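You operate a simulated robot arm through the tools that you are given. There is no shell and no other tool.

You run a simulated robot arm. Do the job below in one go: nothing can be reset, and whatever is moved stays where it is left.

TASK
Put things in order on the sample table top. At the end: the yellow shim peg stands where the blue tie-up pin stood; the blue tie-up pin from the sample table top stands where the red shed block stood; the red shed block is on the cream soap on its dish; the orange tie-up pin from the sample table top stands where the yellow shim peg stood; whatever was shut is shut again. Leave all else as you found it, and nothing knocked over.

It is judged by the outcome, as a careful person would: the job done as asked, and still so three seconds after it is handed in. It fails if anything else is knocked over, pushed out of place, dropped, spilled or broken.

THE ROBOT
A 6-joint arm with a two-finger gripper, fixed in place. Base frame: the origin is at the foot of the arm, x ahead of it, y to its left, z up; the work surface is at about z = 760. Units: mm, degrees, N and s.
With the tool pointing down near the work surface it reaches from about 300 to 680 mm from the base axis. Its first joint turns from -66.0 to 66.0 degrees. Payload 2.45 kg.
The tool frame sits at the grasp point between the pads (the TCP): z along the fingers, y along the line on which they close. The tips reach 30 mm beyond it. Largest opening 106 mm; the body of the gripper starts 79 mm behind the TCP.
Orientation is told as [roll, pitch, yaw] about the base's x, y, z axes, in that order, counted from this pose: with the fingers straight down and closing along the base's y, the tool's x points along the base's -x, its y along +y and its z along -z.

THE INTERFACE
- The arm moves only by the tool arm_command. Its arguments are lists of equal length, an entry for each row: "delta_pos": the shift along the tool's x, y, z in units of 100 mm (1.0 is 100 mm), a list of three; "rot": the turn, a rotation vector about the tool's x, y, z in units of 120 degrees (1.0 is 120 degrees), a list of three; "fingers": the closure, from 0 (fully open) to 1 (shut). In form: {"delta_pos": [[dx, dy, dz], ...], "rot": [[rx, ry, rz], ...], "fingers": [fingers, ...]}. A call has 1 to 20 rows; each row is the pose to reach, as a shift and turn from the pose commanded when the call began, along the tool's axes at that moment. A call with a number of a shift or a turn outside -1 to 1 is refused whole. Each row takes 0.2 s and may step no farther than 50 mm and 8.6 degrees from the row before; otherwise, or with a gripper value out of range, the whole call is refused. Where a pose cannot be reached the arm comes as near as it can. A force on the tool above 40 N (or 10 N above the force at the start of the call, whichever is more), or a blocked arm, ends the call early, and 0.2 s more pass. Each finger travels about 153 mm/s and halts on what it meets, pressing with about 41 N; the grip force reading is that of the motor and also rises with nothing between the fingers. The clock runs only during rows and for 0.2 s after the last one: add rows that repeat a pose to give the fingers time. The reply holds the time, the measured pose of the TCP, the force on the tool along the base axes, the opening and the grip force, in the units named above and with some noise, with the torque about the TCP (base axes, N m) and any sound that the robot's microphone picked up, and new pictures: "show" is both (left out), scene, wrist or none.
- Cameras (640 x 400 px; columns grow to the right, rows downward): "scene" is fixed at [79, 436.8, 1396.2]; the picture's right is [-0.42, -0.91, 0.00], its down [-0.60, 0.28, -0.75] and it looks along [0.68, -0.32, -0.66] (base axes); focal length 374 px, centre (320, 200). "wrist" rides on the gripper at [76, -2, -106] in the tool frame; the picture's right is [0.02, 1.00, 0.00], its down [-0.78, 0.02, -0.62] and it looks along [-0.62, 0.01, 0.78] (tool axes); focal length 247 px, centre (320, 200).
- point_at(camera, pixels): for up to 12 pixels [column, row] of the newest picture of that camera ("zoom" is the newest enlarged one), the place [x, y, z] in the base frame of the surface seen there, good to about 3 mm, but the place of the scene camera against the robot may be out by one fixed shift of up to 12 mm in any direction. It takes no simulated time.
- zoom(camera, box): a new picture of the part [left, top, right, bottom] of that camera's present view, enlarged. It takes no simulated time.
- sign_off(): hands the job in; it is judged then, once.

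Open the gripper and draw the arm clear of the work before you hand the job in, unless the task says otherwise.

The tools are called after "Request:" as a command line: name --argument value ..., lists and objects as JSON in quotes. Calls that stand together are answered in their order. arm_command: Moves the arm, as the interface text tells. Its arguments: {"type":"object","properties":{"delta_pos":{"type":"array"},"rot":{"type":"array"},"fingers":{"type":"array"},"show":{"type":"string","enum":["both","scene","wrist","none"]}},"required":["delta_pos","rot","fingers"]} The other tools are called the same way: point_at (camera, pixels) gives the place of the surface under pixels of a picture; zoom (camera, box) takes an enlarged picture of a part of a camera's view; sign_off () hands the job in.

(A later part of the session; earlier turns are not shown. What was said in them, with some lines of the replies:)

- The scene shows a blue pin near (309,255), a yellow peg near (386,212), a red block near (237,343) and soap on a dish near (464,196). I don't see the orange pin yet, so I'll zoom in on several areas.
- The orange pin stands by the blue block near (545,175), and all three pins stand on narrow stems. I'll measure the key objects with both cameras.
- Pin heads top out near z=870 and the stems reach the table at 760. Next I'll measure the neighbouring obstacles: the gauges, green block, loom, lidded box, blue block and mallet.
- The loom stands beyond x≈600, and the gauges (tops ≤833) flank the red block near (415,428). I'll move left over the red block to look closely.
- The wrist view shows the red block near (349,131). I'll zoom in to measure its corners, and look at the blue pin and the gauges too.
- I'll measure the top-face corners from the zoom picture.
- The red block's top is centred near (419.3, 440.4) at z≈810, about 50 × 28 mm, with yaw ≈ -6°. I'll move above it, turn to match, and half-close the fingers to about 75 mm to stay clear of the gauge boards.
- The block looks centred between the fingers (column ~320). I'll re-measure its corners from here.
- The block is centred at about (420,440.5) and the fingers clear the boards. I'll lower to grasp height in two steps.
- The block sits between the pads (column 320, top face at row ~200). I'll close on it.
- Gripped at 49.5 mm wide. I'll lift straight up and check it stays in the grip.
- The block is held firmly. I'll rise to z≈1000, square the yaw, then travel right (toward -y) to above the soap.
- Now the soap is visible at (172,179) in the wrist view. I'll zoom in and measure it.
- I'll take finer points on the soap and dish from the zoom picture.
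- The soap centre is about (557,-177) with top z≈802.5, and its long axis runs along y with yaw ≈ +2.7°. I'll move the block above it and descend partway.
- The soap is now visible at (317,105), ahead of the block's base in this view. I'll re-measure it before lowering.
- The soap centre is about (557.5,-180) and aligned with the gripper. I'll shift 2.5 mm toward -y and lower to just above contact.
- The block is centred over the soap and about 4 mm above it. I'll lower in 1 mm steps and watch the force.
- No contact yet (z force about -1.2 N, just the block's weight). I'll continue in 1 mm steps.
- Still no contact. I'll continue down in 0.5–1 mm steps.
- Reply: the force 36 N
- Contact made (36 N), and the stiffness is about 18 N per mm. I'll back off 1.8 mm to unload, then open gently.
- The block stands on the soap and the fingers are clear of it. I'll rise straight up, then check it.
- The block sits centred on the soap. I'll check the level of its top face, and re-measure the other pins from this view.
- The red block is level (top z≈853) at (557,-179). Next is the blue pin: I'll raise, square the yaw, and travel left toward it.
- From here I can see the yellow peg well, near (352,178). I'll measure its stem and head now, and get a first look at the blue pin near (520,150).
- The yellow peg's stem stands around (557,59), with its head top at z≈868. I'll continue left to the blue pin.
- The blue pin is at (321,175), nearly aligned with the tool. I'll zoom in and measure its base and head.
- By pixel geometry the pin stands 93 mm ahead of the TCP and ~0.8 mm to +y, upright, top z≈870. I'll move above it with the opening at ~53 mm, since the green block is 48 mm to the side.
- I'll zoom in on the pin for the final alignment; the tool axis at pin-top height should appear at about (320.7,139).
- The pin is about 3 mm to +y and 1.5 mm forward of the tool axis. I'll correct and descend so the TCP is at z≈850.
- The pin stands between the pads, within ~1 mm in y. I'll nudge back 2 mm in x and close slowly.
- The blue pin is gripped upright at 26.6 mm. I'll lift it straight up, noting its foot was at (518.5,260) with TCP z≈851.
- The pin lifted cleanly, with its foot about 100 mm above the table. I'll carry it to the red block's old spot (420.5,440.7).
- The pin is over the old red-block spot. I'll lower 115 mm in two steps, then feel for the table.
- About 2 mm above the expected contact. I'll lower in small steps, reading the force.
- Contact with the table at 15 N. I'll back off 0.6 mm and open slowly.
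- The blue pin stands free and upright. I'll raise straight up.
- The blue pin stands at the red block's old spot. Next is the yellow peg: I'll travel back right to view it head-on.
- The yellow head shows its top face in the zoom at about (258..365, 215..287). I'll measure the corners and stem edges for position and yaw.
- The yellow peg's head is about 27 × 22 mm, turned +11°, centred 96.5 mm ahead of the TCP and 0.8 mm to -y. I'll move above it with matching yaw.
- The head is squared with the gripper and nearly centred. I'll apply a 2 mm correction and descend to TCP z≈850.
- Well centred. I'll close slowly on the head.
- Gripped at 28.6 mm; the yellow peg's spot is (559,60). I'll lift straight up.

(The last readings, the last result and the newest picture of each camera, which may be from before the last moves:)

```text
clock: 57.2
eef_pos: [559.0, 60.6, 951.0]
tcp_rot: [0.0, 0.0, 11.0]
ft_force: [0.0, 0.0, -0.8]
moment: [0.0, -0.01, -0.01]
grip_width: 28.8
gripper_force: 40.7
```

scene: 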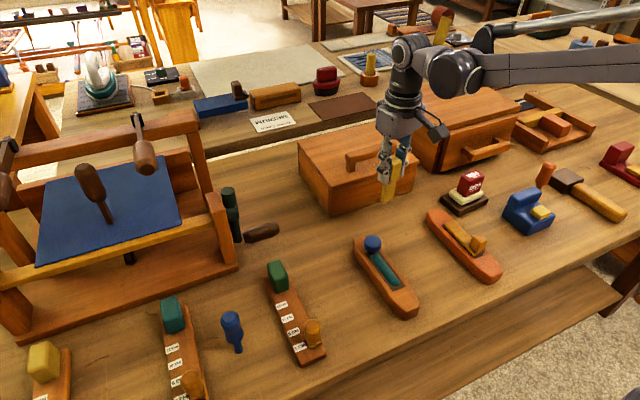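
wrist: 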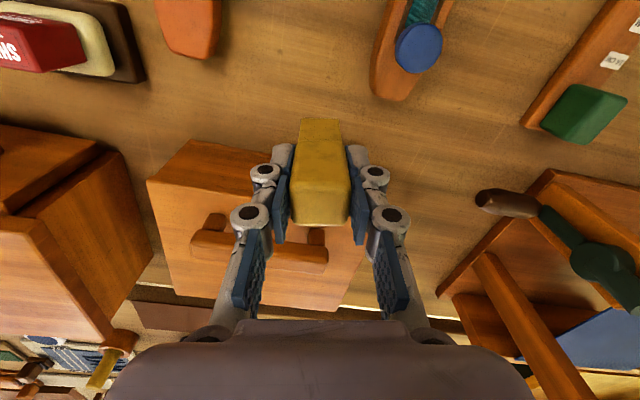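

The yellow peg is lifted clear. I'll carry it left to the blue pin's old spot (518.2,260.7).

Request:
arm_command --delta_pos '[[0.004, 0.25, -0.1], [0.008, 0.5, -0.2], [0.012, 0.75, -0.2], [0.016, 1.0, -0.2]]' --rot '[[0, 0, 0], [0, 0, 0], [0, 0, 0], [0, 0, 0]]' --fingers '[0.9, 0.9, 0.9, 0.9]' --show "none"

Request:
arm_command --delta_pos '[[0, 0.25, 0], [0, 0.5, 0], [0, 0.75, 0], [0, 1.0, 0]]' --rot '[[0, 0, 0], [0, 0, 0], [0, 0, 0], [0, 0, 0]]' --fingers '[0.9, 0.9, 0.9, 0.9]' --show "none"

Request:
arm_command --delta_pos '[[0, 0.047, 0], [0, 0.047, 0.2], [0, 0.047, 0.4], [0, 0.047, 0.6], [0, 0.047, 0.6]]' --rot '[[0, 0, 0], [0, 0, 0], [0, 0, 0], [0, 0, 0], [0, 0, 0]]' --fingers '[0.9, 0.9, 0.9, 0.9, 0.9]' --show "both"

```text
clock: 58.2
eef_pos: [538.0, 158.6, 970.2]
tcp_rot: [0.0, 0.0, 11.0]
ft_force: [-0.4, 0.7, -0.5]
moment: [0.01, 0.02, -0.02]
grip_width: 28.7
gripper_force: 41.0
```

```text
clock: 59.2
eef_pos: [518.4, 254.5, 970.1]
tcp_rot: [0.0, 0.0, 11.0]
ft_force: [0.2, -0.1, -0.4]
moment: [-0.01, -0.01, 0.02]
grip_width: 28.9
gripper_force: 40.6
```

```text
clock: 60.4
eef_pos: [519.8, 258.1, 911.0]
tcp_rot: [0.0, 0.0, 11.0]
ft_force: [-0.5, 1.1, -1.0]
moment: [0.01, -0.03, -0.01]
grip_width: 29.0
gripper_force: 41.1
```

scene: 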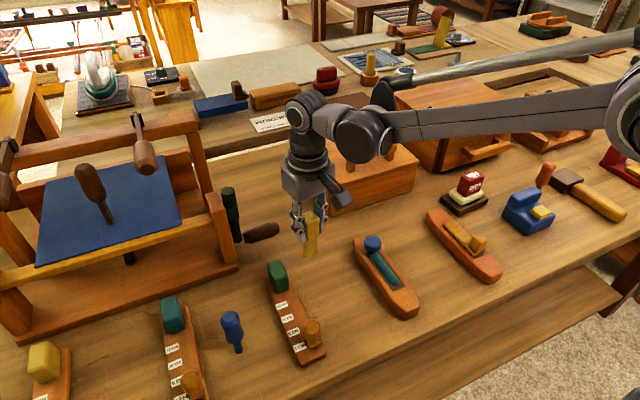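
wrist: 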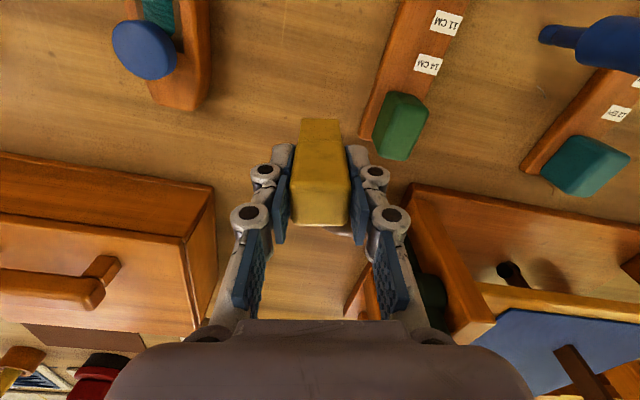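

On target over the blue pin's old spot. I'll lower 58 mm to about 2 mm above contact.

Request:
arm_command --delta_pos '[[0, 0, 0.2], [0, 0, 0.4], [0, 0, 0.52], [0, 0, 0.58], [0, 0, 0.58]]' --rot '[[0, 0, 0], [0, 0, 0], [0, 0, 0], [0, 0, 0], [0, 0, 0]]' --fingers '[0.9, 0.9, 0.9, 0.9, 0.9]' --show "both"

Request:
zoom --camera "scene" --box '[260, 190, 370, 300]'

```text
clock: 61.6
eef_pos: [518.2, 261.7, 852.1]
tcp_rot: [0.0, 0.0, 11.0]
ft_force: [-0.4, 0.1, 0.0]
moment: [-0.01, -0.02, 0.03]
grip_width: 28.9
gripper_force: 41.4
```

scene: 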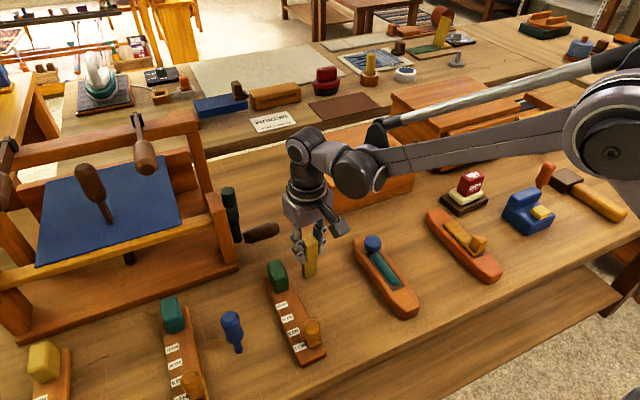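
wrist: 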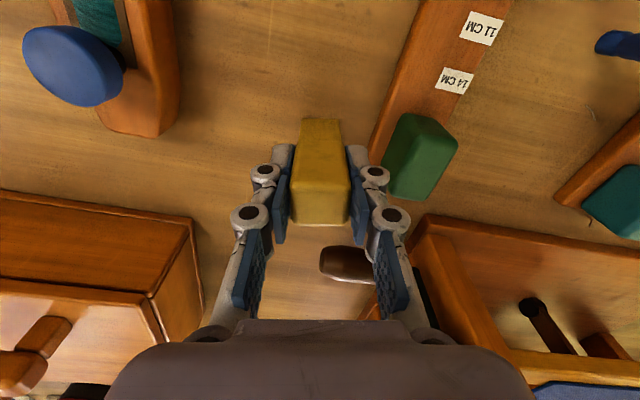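

```text
3.64 times, centred on (315, 245) of scene
```

zoom: 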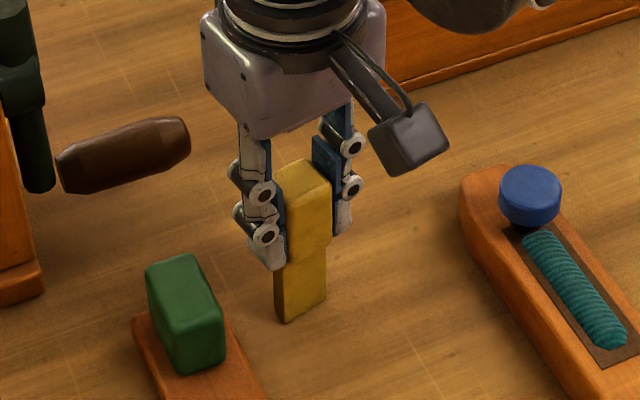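

Clear of the green block. I'll lower in small steps, watching for contact.

Request:
arm_command --delta_pos '[[0, 0, 0.005], [0, 0, 0.012], [0, 0, 0.012]]' --rot '[[0, 0, 0], [0, 0, 0], [0, 0, 0]]' --fingers '[0.9, 0.9, 0.9]' --show "none"

Request:
arm_command --delta_pos '[[0, 0, 0.004], [0, 0, 0.007], [0, 0, 0.007]]' --rot '[[0, 0, 0], [0, 0, 0], [0, 0, 0]]' --fingers '[0.9, 0.9, 0.9]' --show "none"

```text
clock: 62.4
eef_pos: [519.2, 260.7, 850.4]
tcp_rot: [0.0, 0.0, 11.0]
ft_force: [0.6, -0.1, -0.4]
moment: [-0.03, 0.0, 0.01]
grip_width: 28.8
gripper_force: 40.7
```

```text
clock: 63.2
eef_pos: [518.3, 260.9, 850.6]
tcp_rot: [0.1, 0.0, 10.9]
ft_force: [-0.2, 1.0, -1.2]
moment: [-0.01, 0.0, 0.0]
grip_width: 28.9
gripper_force: 40.8
```

No contact yet, so I'll continue down slightly.

Request:
arm_command --delta_pos '[[0, 0, 0.004], [0, 0, 0.006], [0, 0, 0.006]]' --rot '[[0, 0, 0], [0, 0, 0], [0, 0, 0]]' --fingers '[0.9, 0.9, 0.9]' --show "none"

```text
clock: 64.0
eef_pos: [518.8, 259.7, 849.4]
tcp_rot: [-0.1, 0.0, 11.0]
ft_force: [-0.6, 1.3, 4.7]
moment: [0.04, 0.01, 0.01]
grip_width: 28.9
gripper_force: 40.7
```

Light contact at ~5 N. I'll open slowly here.

Request:
arm_command --delta_pos '[[0, 0, -0.002], [0, 0, -0.002], [0, 0, -0.002], [0, 0, -0.002], [0, 0, -0.002], [0, 0, -0.002]]' --rot '[[0, 0, 0], [0, 0, 0], [0, 0, 0], [0, 0, 0], [0, 0, 0], [0, 0, 0]]' --fingers '[0.8, 0.71, 0.68, 0.63, 0.56, 0.56]' --show "both"

Request:
zoom --camera "wrist" --box '[240, 100, 400, 260]'

Request:
zoom --camera "scene" --box '[260, 190, 370, 300]'

```text
clock: 65.4
eef_pos: [518.5, 260.7, 850.2]
tcp_rot: [0.0, -0.1, 11.0]
ft_force: [-0.7, -0.7, 0.0]
moment: [0.0, -0.02, -0.02]
grip_width: 46.5
gripper_force: 0.2
```

scene: 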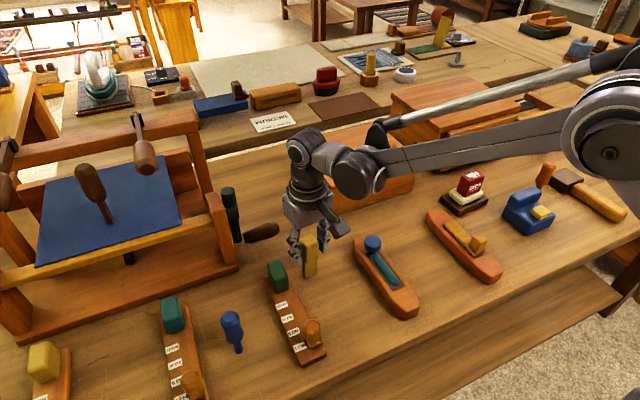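
wrist: 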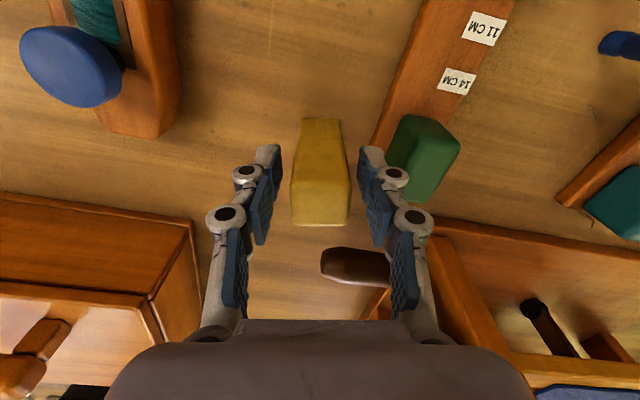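

```text
2.50 times, centred on (320, 180) of wrist
```

zoom: 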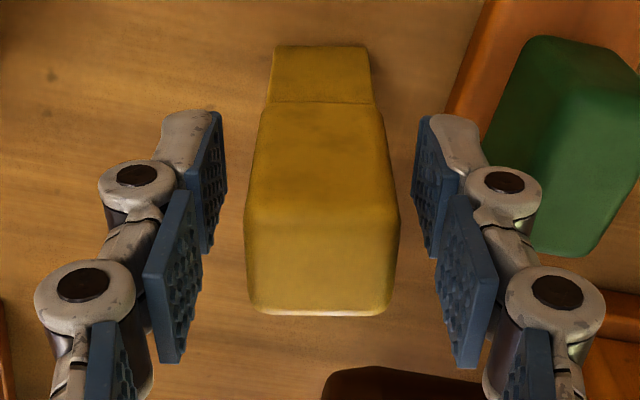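

```text
3.64 times, centred on (315, 245) of scene
```

zoom: 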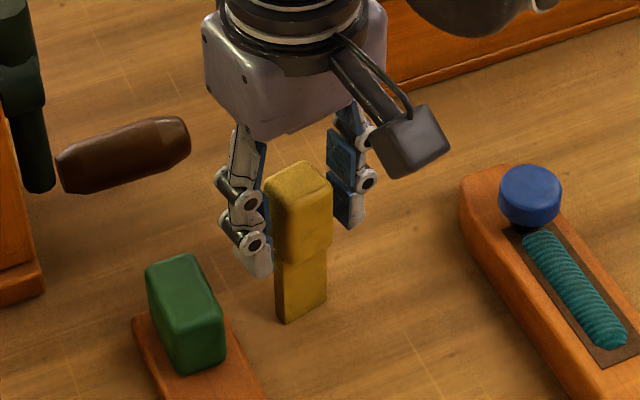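

The yellow peg stands on its own and the fingers are clear of it. I'll raise straight up.

Request:
arm_command --delta_pos '[[0, 0, -0.1], [0, 0, -0.25], [0, 0, -0.5], [0, 0, -0.75], [0, 0, -1.0], [0, 0, -1.0]]' --rot '[[0, 0, 0], [0, 0, 0], [0, 0, 0], [0, 0, 0], [0, 0, 0], [0, 0, 0]]' --fingers '[0.56, 0.56, 0.56, 0.56, 0.56, 0.56]' --show "both"

Request:
point_at --camera "wrist" --pixels '[[322, 140], [322, 120]]'

```text
clock: 66.8
eef_pos: [517.3, 258.3, 951.3]
tcp_rot: [0.1, 0.0, 11.0]
ft_force: [0.5, 0.2, -0.4]
moment: [-0.01, -0.01, -0.03]
grip_width: 46.7
gripper_force: 0.1
```

scene: 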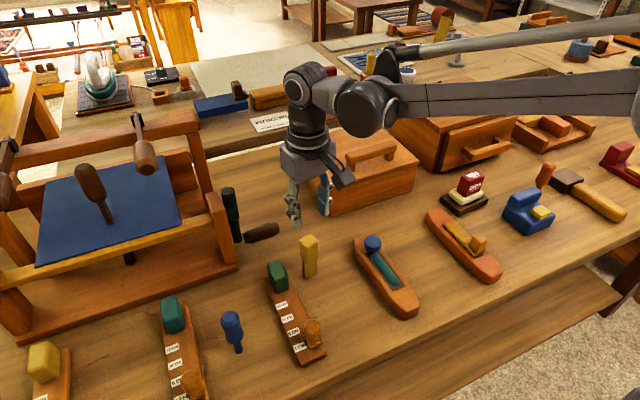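
wrist: 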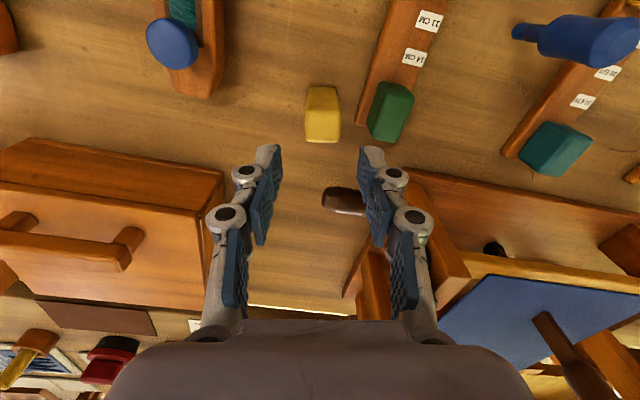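

```text
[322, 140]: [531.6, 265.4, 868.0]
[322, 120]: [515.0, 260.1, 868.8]
```

The yellow peg is placed. Next is the orange pin: I'll square the yaw, raise, and travel right toward (400,-353) for a head-on look.

Request:
arm_command --delta_pos '[[0, 0, -0.13], [0, 0, -0.27], [0, 0, -0.4]]' --rot '[[0, 0, 0.03], [0, 0, 0.06], [0, 0, 0.0917]]' --fingers '[0.5, 0.5, 0.5]' --show "none"

Request:
arm_command --delta_pos '[[0.2, -0.33, 0], [0.4, -0.67, 0], [0.6, -1.0, 0]]' --rot '[[0, 0, 0], [0, 0, 0], [0, 0, 0]]' --fingers '[0.5, 0.5, 0.5]' --show "none"

Request:
arm_command --delta_pos '[[0.2, -0.33, 0], [0.4, -0.67, 0], [0.587, -1.0, 0]]' --rot '[[0, 0, 0], [0, 0, 0], [0, 0, 0]]' --fingers '[0.5, 0.5, 0.5]' --show "none"

Request:
arm_command --delta_pos '[[0, -0.33, 0], [0, -0.67, 0], [0, -1.0, 0]]' --rot '[[0, 0, 0], [0, 0, 0], [0, 0, 0]]' --fingers '[0.5, 0.5, 0.5]' --show "none"

Request:
arm_command --delta_pos '[[0, -0.33, 0], [0, -0.67, 0], [0, -1.0, 0]]' --rot '[[0, 0, 0], [0, 0, 0], [0, 0, 0]]' --fingers '[0.5, 0.5, 0.5]' --show "none"

Request:
arm_command --delta_pos '[[0, -0.33, 0], [0, -0.67, 0], [0, -1.0, 0]]' --rot '[[0, 0, 0], [0, 0, 0], [0, 0, 0]]' --fingers '[0.5, 0.5, 0.5]' --show "none"

Request:
arm_command --delta_pos '[[0, -0.33, 0], [0, -0.67, 0], [0, -1.0, 0], [0, -1.0, 0]]' --rot '[[0, 0, 0], [0, 0, 0], [0, 0, 0], [0, 0, 0]]' --fingers '[0.5, 0.5, 0.5, 0.5]' --show "both"

```text
clock: 67.6
eef_pos: [517.8, 260.7, 990.5]
tcp_rot: [0.0, -0.1, 0.1]
ft_force: [-0.1, -0.2, 0.8]
moment: [0.01, -0.02, 0.0]
grip_width: 53.0
gripper_force: 0.1
```

```text
clock: 68.4
eef_pos: [457.7, 159.5, 990.6]
tcp_rot: [-0.1, 0.0, 0.1]
ft_force: [0.2, 0.4, 0.7]
moment: [0.04, -0.03, -0.04]
grip_width: 53.0
gripper_force: 0.1
```

```text
clock: 69.2
eef_pos: [400.3, 60.2, 989.7]
tcp_rot: [0.0, 0.0, 0.0]
ft_force: [0.0, -0.8, 0.1]
moment: [0.03, -0.03, 0.0]
grip_width: 52.9
gripper_force: 0.0
```

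```text
clock: 70.0
eef_pos: [400.2, -40.2, 989.6]
tcp_rot: [0.0, -0.1, 0.0]
ft_force: [0.7, -0.5, -1.2]
moment: [-0.01, -0.02, 0.0]
grip_width: 52.9
gripper_force: 0.1
```

```text
clock: 70.8
eef_pos: [400.2, -138.9, 990.3]
tcp_rot: [0.0, 0.0, -0.1]
ft_force: [0.6, 0.5, 0.0]
moment: [0.02, -0.01, 0.0]
grip_width: 52.8
gripper_force: 0.1
```

```text
clock: 71.6
eef_pos: [400.0, -239.4, 988.3]
tcp_rot: [-0.1, 0.0, 0.0]
ft_force: [-0.5, -1.0, 0.3]
moment: [0.0, -0.03, -0.01]
grip_width: 53.2
gripper_force: 0.0
```

```text
clock: 72.6
eef_pos: [399.2, -339.0, 989.2]
tcp_rot: [0.0, 0.0, 0.0]
ft_force: [0.8, 0.7, 0.0]
moment: [0.0, 0.01, -0.03]
grip_width: 53.0
gripper_force: 0.1
```

scene: 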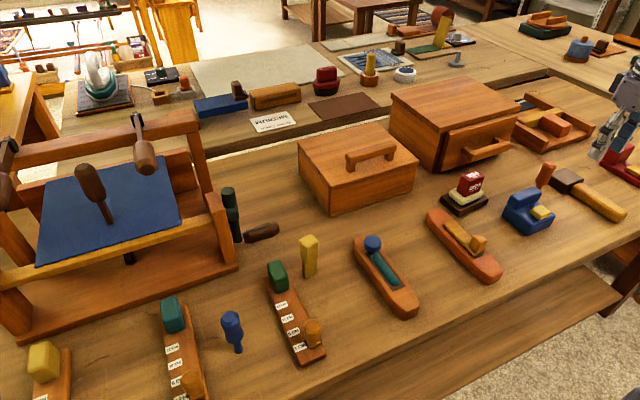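
wrist: 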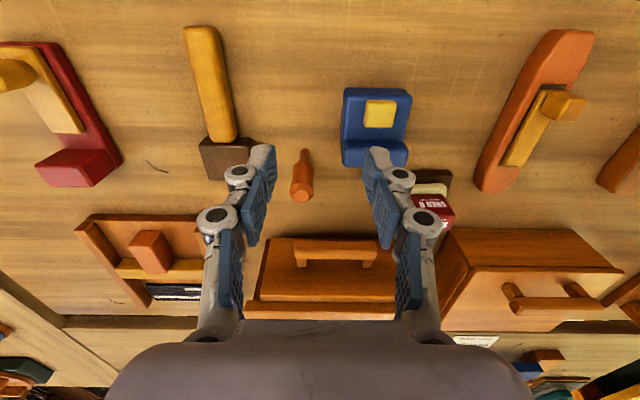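

The orange pin stands at (302,175), with the mallet head to its left and the blue block to its right. I'll zoom in and measure.

Request:
zoom --camera "wrist" --box '[250, 130, 370, 220]'

Request:
point_at --camera "wrist" --pixels '[[302, 196], [302, 175], [304, 155], [230, 165], [250, 140], [345, 150], [375, 150], [360, 155]]'

```text
4.44 times, centred on (310, 175) of wrist
```

zoom: 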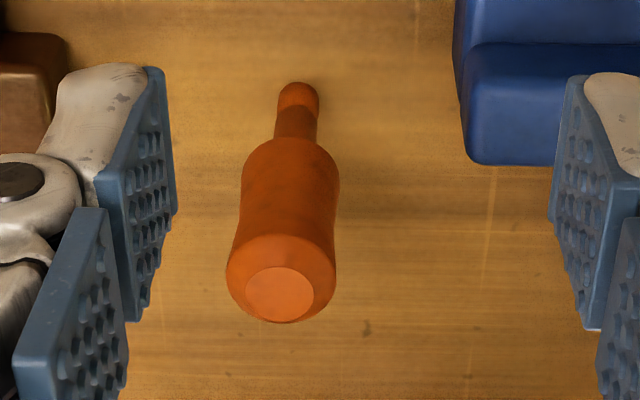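

```text
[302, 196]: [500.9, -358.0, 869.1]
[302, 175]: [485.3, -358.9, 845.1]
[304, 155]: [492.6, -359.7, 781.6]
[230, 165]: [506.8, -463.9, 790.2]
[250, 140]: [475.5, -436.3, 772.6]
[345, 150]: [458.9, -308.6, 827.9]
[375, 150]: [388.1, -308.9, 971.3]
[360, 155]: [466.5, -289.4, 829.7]
```

The orange pin is at about (497.7,-359.6), upright, top z≈870; the blue block's nearest corner is at (481,-310). I'll move above it with the opening at ~48 mm.

Request:
arm_command --delta_pos '[[-0.32, -0.07, 0], [-0.64, -0.14, 0], [-0.977, -0.203, 0], [-0.977, -0.203, 0.2], [-0.977, -0.203, 0.4], [-0.977, -0.203, 0.6], [-0.977, -0.203, 0.6]]' --rot '[[0, 0, 0], [0, 0, 0], [0, 0, 0], [0, 0, 0], [0, 0, 0], [0, 0, 0], [0, 0, 0]]' --fingers '[0.55, 0.55, 0.55, 0.55, 0.55, 0.55, 0.55]' --show "both"

Request:
zoom --camera "wrist" --box '[270, 70, 370, 170]'

```text
clock: 74.2
eef_pos: [496.1, -358.4, 930.9]
tcp_rot: [0.0, -0.1, 0.1]
ft_force: [0.2, -0.4, -0.1]
moment: [0.0, 0.02, 0.01]
grip_width: 47.7
gripper_force: 0.1
```

scene: 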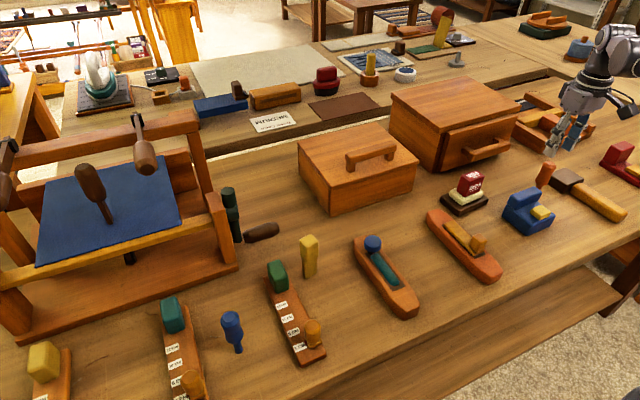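
wrist: 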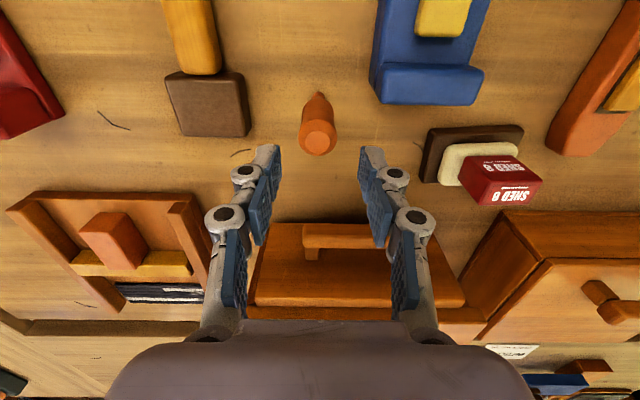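

```text
4.00 times, centred on (320, 120) of wrist
```

zoom: 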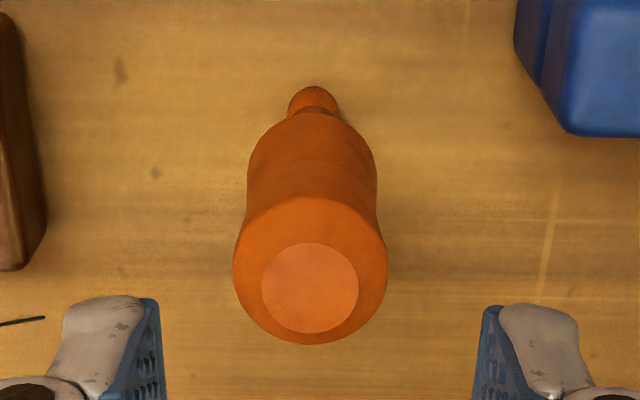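

The pin is 2 mm forward and 2.3 mm to -y of the tool axis. I'll correct and descend to TCP z≈852.

Request:
arm_command --delta_pos '[[-0.02, -0.023, 0.1], [-0.02, -0.023, 0.3], [-0.02, -0.023, 0.5], [-0.02, -0.023, 0.65], [-0.02, -0.023, 0.777], [-0.02, -0.023, 0.777]]' --rot '[[0, 0, 0], [0, 0, 0], [0, 0, 0], [0, 0, 0], [0, 0, 0], [0, 0, 0]]' --fingers '[0.55, 0.55, 0.55, 0.55, 0.55, 0.55]' --show "both"

Request:
zoom --camera "wrist" --box '[240, 120, 400, 260]'

Request:
zoom --camera "scene" --box '[490, 100, 630, 240]'

```text
clock: 75.6
eef_pos: [500.8, -362.2, 852.8]
tcp_rot: [0.1, 0.0, 0.0]
ft_force: [-0.1, 0.6, -0.3]
moment: [-0.01, -0.01, 0.0]
grip_width: 47.7
gripper_force: 0.0
```

scene: 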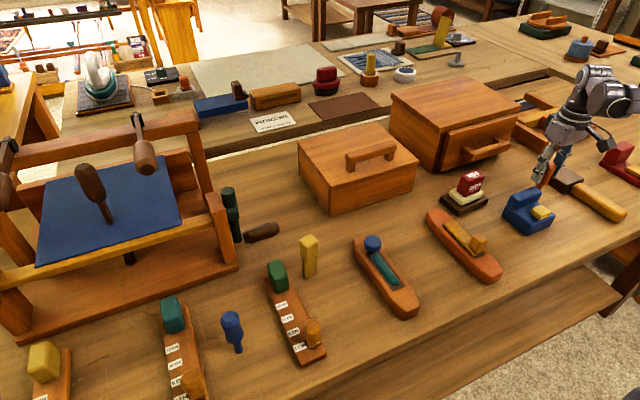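
wrist: 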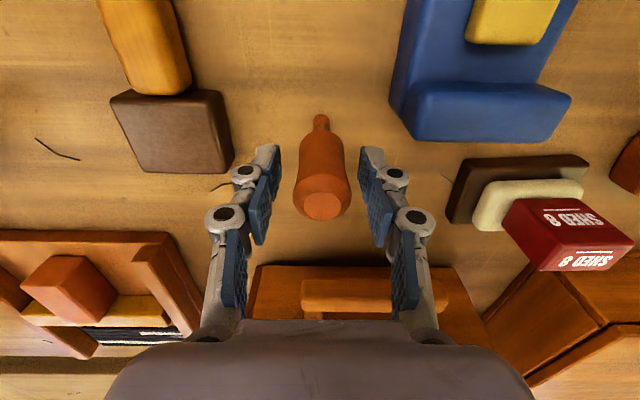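

```text
2.86 times, centred on (320, 190) of wrist
```

zoom: 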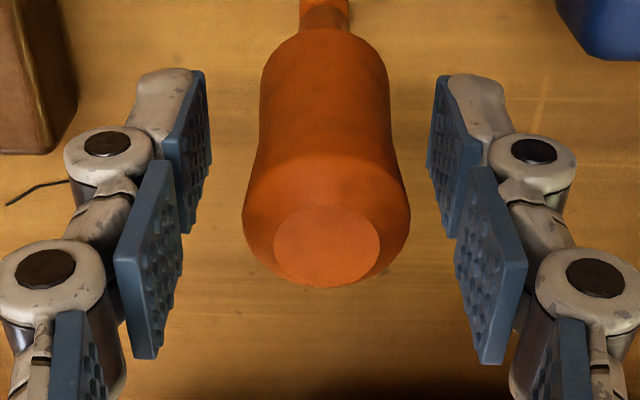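

```text
2.86 times, centred on (560, 170) of scene
```

zoom: 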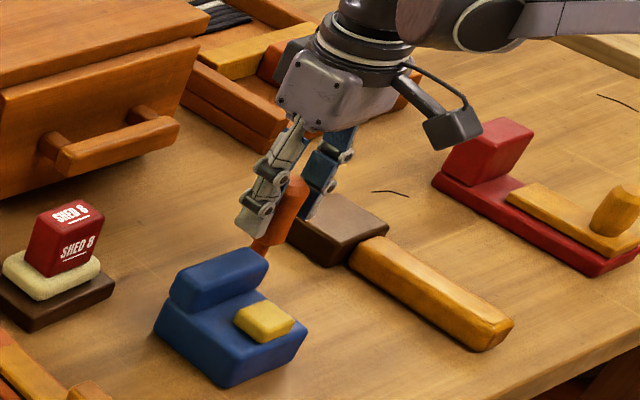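

Clear of the blue block and mallet. I'll make a slight correction and close slowly.

Request:
arm_command --delta_pos '[[0.02, 0.01, 0], [0.02, 0.01, 0], [0.02, 0.01, 0], [0.02, 0.01, 0], [0.02, 0.01, 0], [0.02, 0.01, 0], [0.02, 0.01, 0], [0.02, 0.01, 0]]' --rot '[[0, 0, 0], [0, 0, 0], [0, 0, 0], [0, 0, 0], [0, 0, 0], [0, 0, 0], [0, 0, 0], [0, 0, 0]]' --fingers '[0.56, 0.62, 0.67, 0.72, 0.76, 0.8, 0.9, 0.9]' --show "both"

Request:
zoom --camera "wrist" --box '[240, 120, 400, 260]'

```text
clock: 77.4
eef_pos: [498.5, -361.4, 852.2]
tcp_rot: [0.0, 0.0, 0.0]
ft_force: [-0.9, 1.0, 0.5]
moment: [0.07, 0.01, -0.03]
grip_width: 26.8
gripper_force: 40.8
```

scene: 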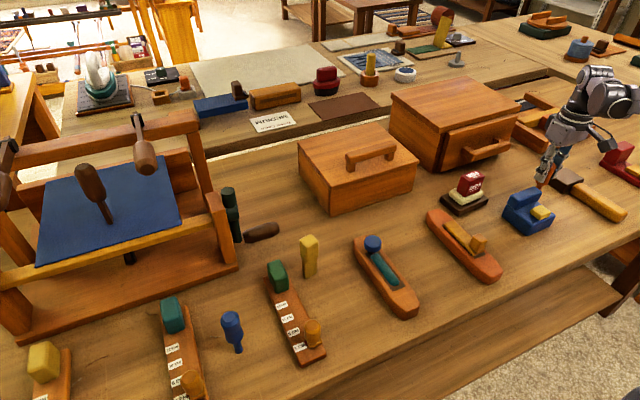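
wrist: 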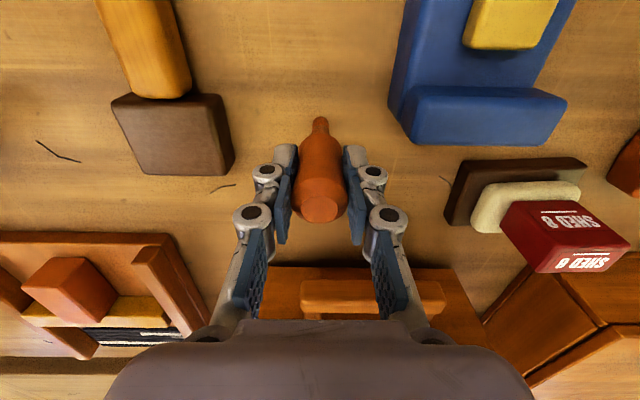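

```text
2.86 times, centred on (320, 190) of wrist
```

zoom: 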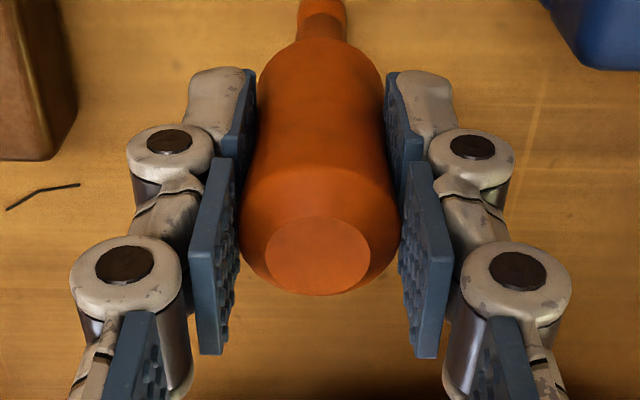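

The orange pin is gripped upright at 26.8 mm. I'll lift it straight up.

Request:
arm_command --delta_pos '[[0, 0, -0.05], [0, 0, -0.25], [0, 0, -0.5], [0, 0, -0.75], [0, 0, -1.0], [0, 0, -1.0]]' --rot '[[0, 0, 0], [0, 0, 0], [0, 0, 0], [0, 0, 0], [0, 0, 0], [0, 0, 0]]' --fingers '[0.9, 0.9, 0.9, 0.9, 0.9, 0.9]' --show "both"

```text
clock: 78.8
eef_pos: [495.3, -362.0, 952.2]
tcp_rot: [0.0, 0.0, 0.1]
ft_force: [-0.3, -0.3, -1.1]
moment: [0.03, 0.01, 0.02]
grip_width: 26.7
gripper_force: 41.0
```

scene: 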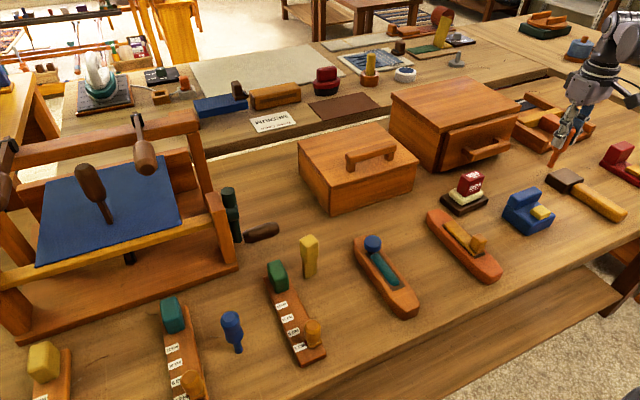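
wrist: 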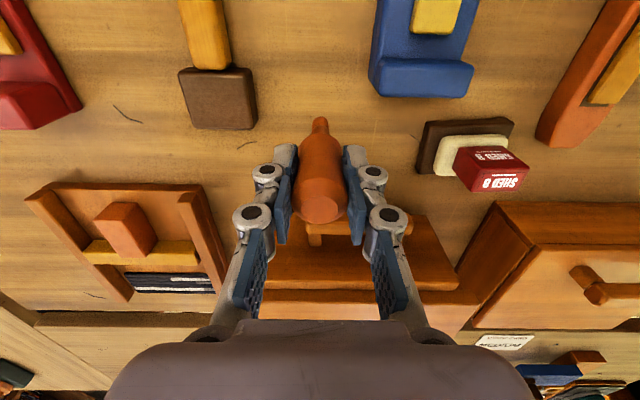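

The orange pin is lifted clear. I'll rise a further 40 mm, and carry it left at x≈498 past the soap and red block before moving to (559,60).

Request:
arm_command --delta_pos '[[0, 0, -0.2], [0, 0, -0.4], [0, 0.25, -0.4], [0, 0.5, -0.4], [0, 0.75, -0.4], [0, 1.0, -0.4]]' --rot '[[0, 0, 0], [0, 0, 0], [0, 0, 0], [0, 0, 0], [0, 0, 0], [0, 0, 0]]' --fingers '[0.9, 0.9, 0.9, 0.9, 0.9, 0.9]' --show "none"

Request:
arm_command --delta_pos '[[0, 0.25, 0], [0, 0.5, 0], [0, 0.75, 0], [0, 1.0, 0]]' --rot '[[0, 0, 0], [0, 0, 0], [0, 0, 0], [0, 0, 0]]' --fingers '[0.9, 0.9, 0.9, 0.9]' --show "none"

Request:
arm_command --delta_pos '[[0, 0.25, 0], [0, 0.5, 0], [0, 0.75, 0], [0, 1.0, 0]]' --rot '[[0, 0, 0], [0, 0, 0], [0, 0, 0], [0, 0, 0]]' --fingers '[0.9, 0.9, 0.9, 0.9]' --show "none"

Request:
arm_command --delta_pos '[[-0.15, 0.25, 0], [-0.3, 0.5, 0], [-0.45, 0.75, 0], [-0.616, 1.0, 0]]' --rot '[[0, 0, 0], [0, 0, 0], [0, 0, 0], [0, 0, 0]]' --fingers '[0.9, 0.9, 0.9, 0.9]' --show "none"

Request:
arm_command --delta_pos '[[0, 0.21, 0], [0, 0.21, 0.2], [0, 0.21, 0.4], [0, 0.21, 0.6], [0, 0.21, 0.8], [0, 0.21, 0.8]]' --rot '[[0, 0, 0], [0, 0, 0], [0, 0, 0], [0, 0, 0], [0, 0, 0], [0, 0, 0]]' --fingers '[0.9, 0.9, 0.9, 0.9, 0.9, 0.9]' --show "both"

```text
clock: 80.2
eef_pos: [497.9, -261.5, 990.9]
tcp_rot: [0.1, 0.0, 0.0]
ft_force: [0.3, 0.2, -0.7]
moment: [-0.07, 0.02, -0.02]
grip_width: 27.0
gripper_force: 41.4
```

```text
clock: 81.2
eef_pos: [496.3, -160.5, 991.5]
tcp_rot: [0.0, 0.0, 0.0]
ft_force: [-0.7, 0.6, -1.5]
moment: [0.0, -0.01, -0.02]
grip_width: 27.0
gripper_force: 41.1
```

```text
clock: 82.2
eef_pos: [498.6, -59.7, 991.9]
tcp_rot: [0.1, 0.0, 0.1]
ft_force: [-0.6, 0.1, -1.3]
moment: [-0.02, -0.02, 0.01]
grip_width: 27.0
gripper_force: 40.5
```

```text
clock: 83.2
eef_pos: [560.9, 40.2, 993.0]
tcp_rot: [0.0, 0.0, 0.0]
ft_force: [0.9, -1.0, -0.5]
moment: [0.0, 0.0, 0.01]
grip_width: 26.8
gripper_force: 41.5
```

```text
clock: 84.6
eef_pos: [560.8, 59.1, 912.1]
tcp_rot: [0.0, 0.0, 0.0]
ft_force: [0.3, 0.3, -0.6]
moment: [0.03, -0.05, 0.0]
grip_width: 26.7
gripper_force: 40.9
```

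scene: 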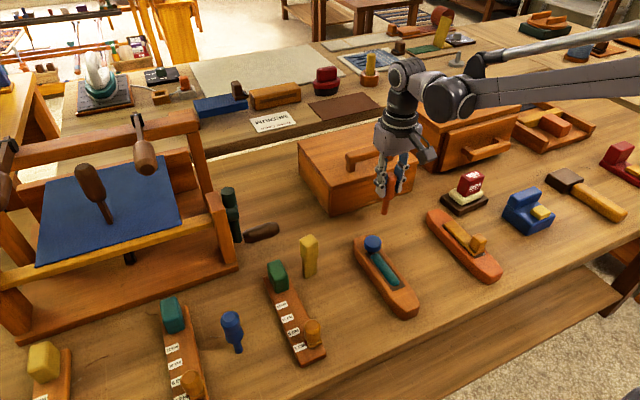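
wrist: 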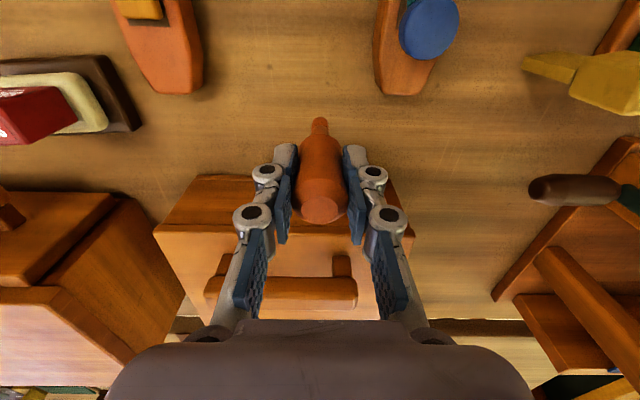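

The orange pin is above the yellow peg's old spot. I'll lower 58 mm to about 2 mm above contact.

Request:
arm_command --delta_pos '[[0, 0, 0.2], [0, 0, 0.4], [0, 0, 0.52], [0, 0, 0.58], [0, 0, 0.58]]' --rot '[[0, 0, 0], [0, 0, 0], [0, 0, 0], [0, 0, 0], [0, 0, 0]]' --fingers '[0.9, 0.9, 0.9, 0.9, 0.9]' --show "scene"

Request:
arm_command --delta_pos '[[0, 0, 0.005], [0, 0, 0.012], [0, 0, 0.012]]' --rot '[[0, 0, 0], [0, 0, 0], [0, 0, 0]]' --fingers '[0.9, 0.9, 0.9]' --show "none"

Request:
arm_command --delta_pos '[[0, 0, 0.003], [0, 0, 0.006], [0, 0, 0.006]]' --rot '[[0, 0, 0], [0, 0, 0], [0, 0, 0]]' --fingers '[0.9, 0.9, 0.9]' --show "none"

```text
clock: 85.8
eef_pos: [559.4, 61.7, 852.7]
tcp_rot: [0.0, 0.1, 0.0]
ft_force: [-0.1, -0.3, -0.5]
moment: [0.03, -0.02, 0.02]
grip_width: 26.6
gripper_force: 40.9
```

scene: 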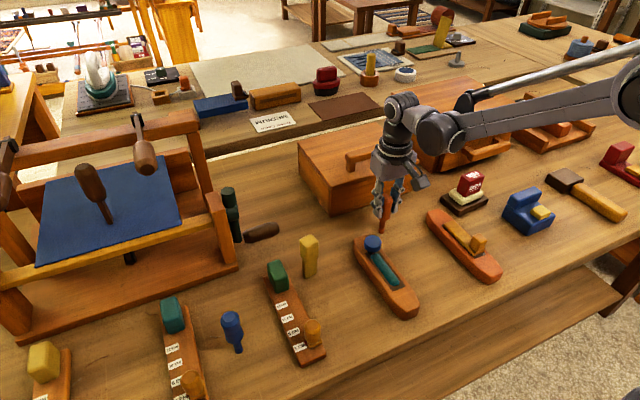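

```text
clock: 86.6
eef_pos: [558.4, 60.4, 853.0]
tcp_rot: [0.1, -0.1, -0.1]
ft_force: [-0.4, -0.1, -1.0]
moment: [0.04, -0.01, 0.01]
grip_width: 26.7
gripper_force: 41.2
```

```text
clock: 87.4
eef_pos: [559.4, 60.2, 851.9]
tcp_rot: [0.0, 0.0, -0.1]
ft_force: [-0.9, 0.7, -0.1]
moment: [-0.02, -0.01, -0.04]
grip_width: 26.8
gripper_force: 40.7
```

No contact yet, so I'll continue in 0.5 mm steps.

Request:
arm_command --delta_pos '[[0, 0, 0.003], [0, 0, 0.005], [0, 0, 0.005]]' --rot '[[0, 0, 0], [0, 0, 0], [0, 0, 0]]' --fingers '[0.9, 0.9, 0.9]' --show "none"

```text
clock: 88.2
eef_pos: [559.2, 60.2, 853.2]
tcp_rot: [0.0, 0.1, 0.1]
ft_force: [-0.4, 0.2, 4.4]
moment: [0.05, 0.03, 0.0]
grip_width: 26.5
gripper_force: 41.2
```

Light contact at ~5 N. I'll open slowly.

Request:
arm_command --delta_pos '[[0, 0, -0.002], [0, 0, -0.002], [0, 0, -0.002], [0, 0, -0.002], [0, 0, -0.002], [0, 0, -0.002]]' --rot '[[0, 0, 0], [0, 0, 0], [0, 0, 0], [0, 0, 0], [0, 0, 0], [0, 0, 0]]' --fingers '[0.8, 0.73, 0.7, 0.65, 0.55, 0.5]' --show "both"

Request:
zoom --camera "wrist" --box '[240, 100, 400, 260]'

```text
clock: 89.6
eef_pos: [559.3, 60.6, 853.6]
tcp_rot: [0.1, 0.0, 0.0]
ft_force: [-0.6, -0.6, -0.7]
moment: [0.01, -0.02, 0.01]
grip_width: 53.2
gripper_force: 0.0
```

scene: 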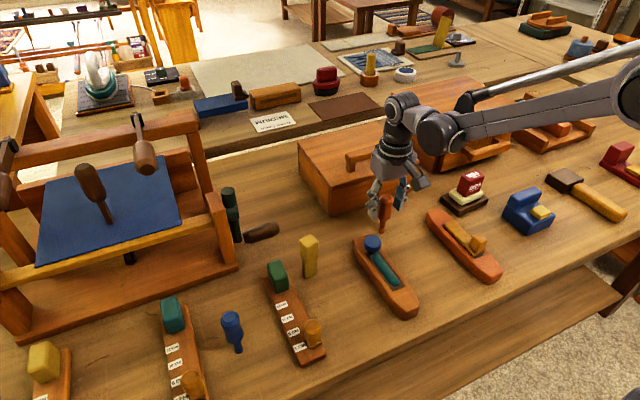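
wrist: 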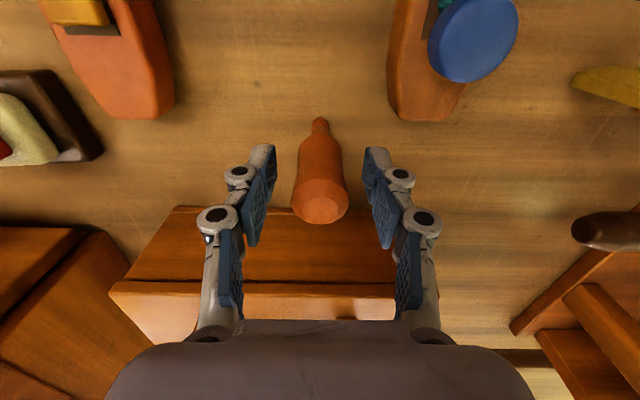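

```text
2.50 times, centred on (320, 180) of wrist
```

zoom: 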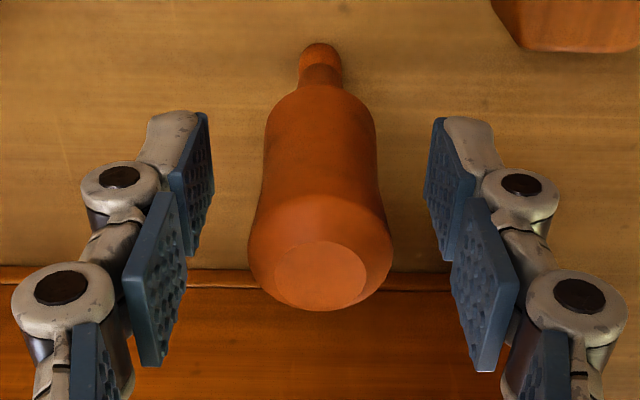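

The orange pin stands free between the open fingers. I'll rise straight up and then back away toward the robot.

Request:
arm_command --delta_pos '[[0, 0, -0.1], [0, 0, -0.25], [0, 0, -0.5], [0, 0, -0.75], [0, 0, -1.0], [0, 0, -1.0]]' --rot '[[0, 0, 0], [0, 0, 0], [0, 0, 0], [0, 0, 0], [0, 0, 0], [0, 0, 0]]' --fingers '[0.5, 0.5, 0.5, 0.5, 0.5, 0.5]' --show "none"

Request:
arm_command --delta_pos '[[0.2, 0, -0.2], [0.5, 0, -0.4], [0.8, 0, -0.6], [1.0, 0, -0.9]]' --rot '[[0, 0, 0], [0, 0, 0], [0, 0, 0], [0, 0, 0]]' --fingers '[0.4, 0.3, 0.2, 0]' --show "none"

Request:
arm_command --delta_pos '[[0.3, -0.2, 0], [0.6, -0.4, 0], [0.95, -0.6, 0], [0.95, -0.6, 0]]' --rot '[[0, 0, 0], [0, 0, 0], [0, 0, 0], [0, 0, 0]]' --fingers '[0, 0, 0, 0]' --show "both"

```text
clock: 91.0
eef_pos: [559.5, 61.4, 952.1]
tcp_rot: [0.0, -0.1, 0.0]
ft_force: [0.6, -0.1, 0.7]
moment: [0.02, 0.01, -0.02]
grip_width: 52.8
gripper_force: 0.1
```

```text
clock: 92.0
eef_pos: [459.4, 61.8, 1041.3]
tcp_rot: [0.0, 0.1, 0.0]
ft_force: [0.2, 0.8, 1.0]
moment: [0.01, -0.03, 0.0]
grip_width: 106.0
gripper_force: 0.0
```

```text
clock: 93.0
eef_pos: [364.2, 1.1, 1043.1]
tcp_rot: [0.0, 0.0, 0.0]
ft_force: [0.1, -0.9, -0.6]
moment: [0.01, -0.02, 0.0]
grip_width: 105.7
gripper_force: 0.1
```

scene: 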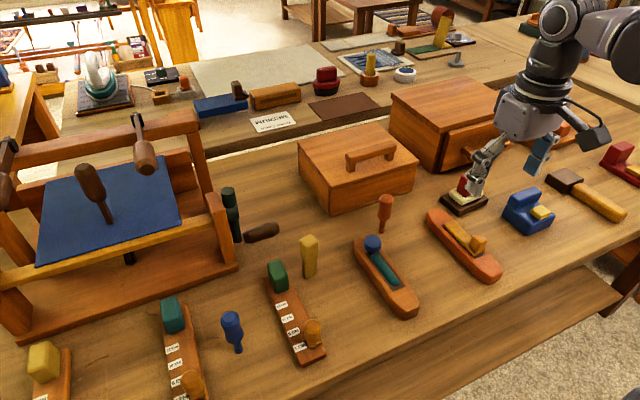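
wrist: 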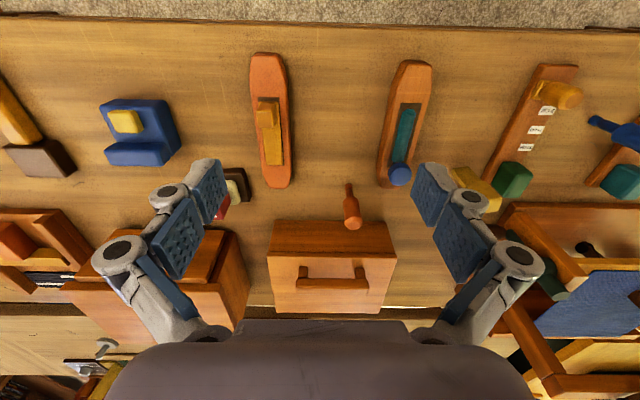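

All four moves look done. I'll verify each item close up before handing in.

Request:
zoom --camera "scene" --box '[220, 170, 420, 370]'

Request:
zoom --camera "scene" --box '[420, 100, 620, 250]'

Request:
point_at --camera "scene" --pixels '[[385, 197], [383, 232], [308, 238], [309, 274], [231, 314], [239, 351], [467, 185]]'

```text
2.00 times, centred on (320, 270) of scene
```

zoom: 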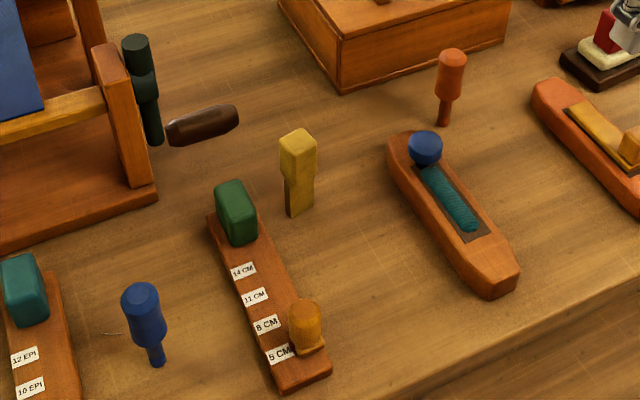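

```text
2.67 times, centred on (520, 175) of scene
```

zoom: 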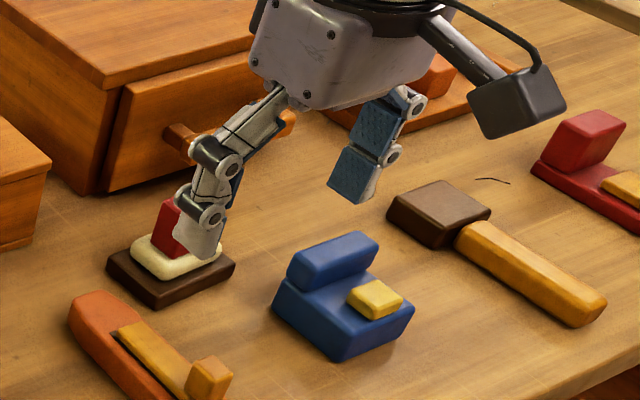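

```text
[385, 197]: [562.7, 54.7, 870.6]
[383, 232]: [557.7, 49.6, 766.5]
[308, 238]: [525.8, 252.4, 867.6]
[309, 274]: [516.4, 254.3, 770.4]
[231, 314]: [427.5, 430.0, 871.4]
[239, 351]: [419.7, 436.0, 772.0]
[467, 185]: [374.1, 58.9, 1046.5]
```

Everything checks out. Orange stands at yellow's old spot, yellow at blue's and blue at red's. The red block is on the soap, nothing was opened, and the open gripper is clear of the work. I'm handing it in.

Request:
sign_off

```text
The job is handed in.
```

The table is set as you asked, and the job has been handed in.

- **Red shed block:** it stands centred and level on the cream soap on its dish.
- **Blue tie-up pin:** it stands where the red block stood.
- **Yellow shim peg:** it stands where the blue pin stood.
- **Orange tie-up pin:** it stands where the yellow peg stood.

Camera measurements put each piece within a few millimetres of its target, and the three pins were standing upright in the final pictures. The gripper partly blocked the final view of the red block, so the last full check of it was the one made just after I placed it.

I opened nothing, so the drawer and the box lid are as I found them. Nothing else looked moved or knocked over in the final pictures. The arm finished with its gripper open and clear of the work.
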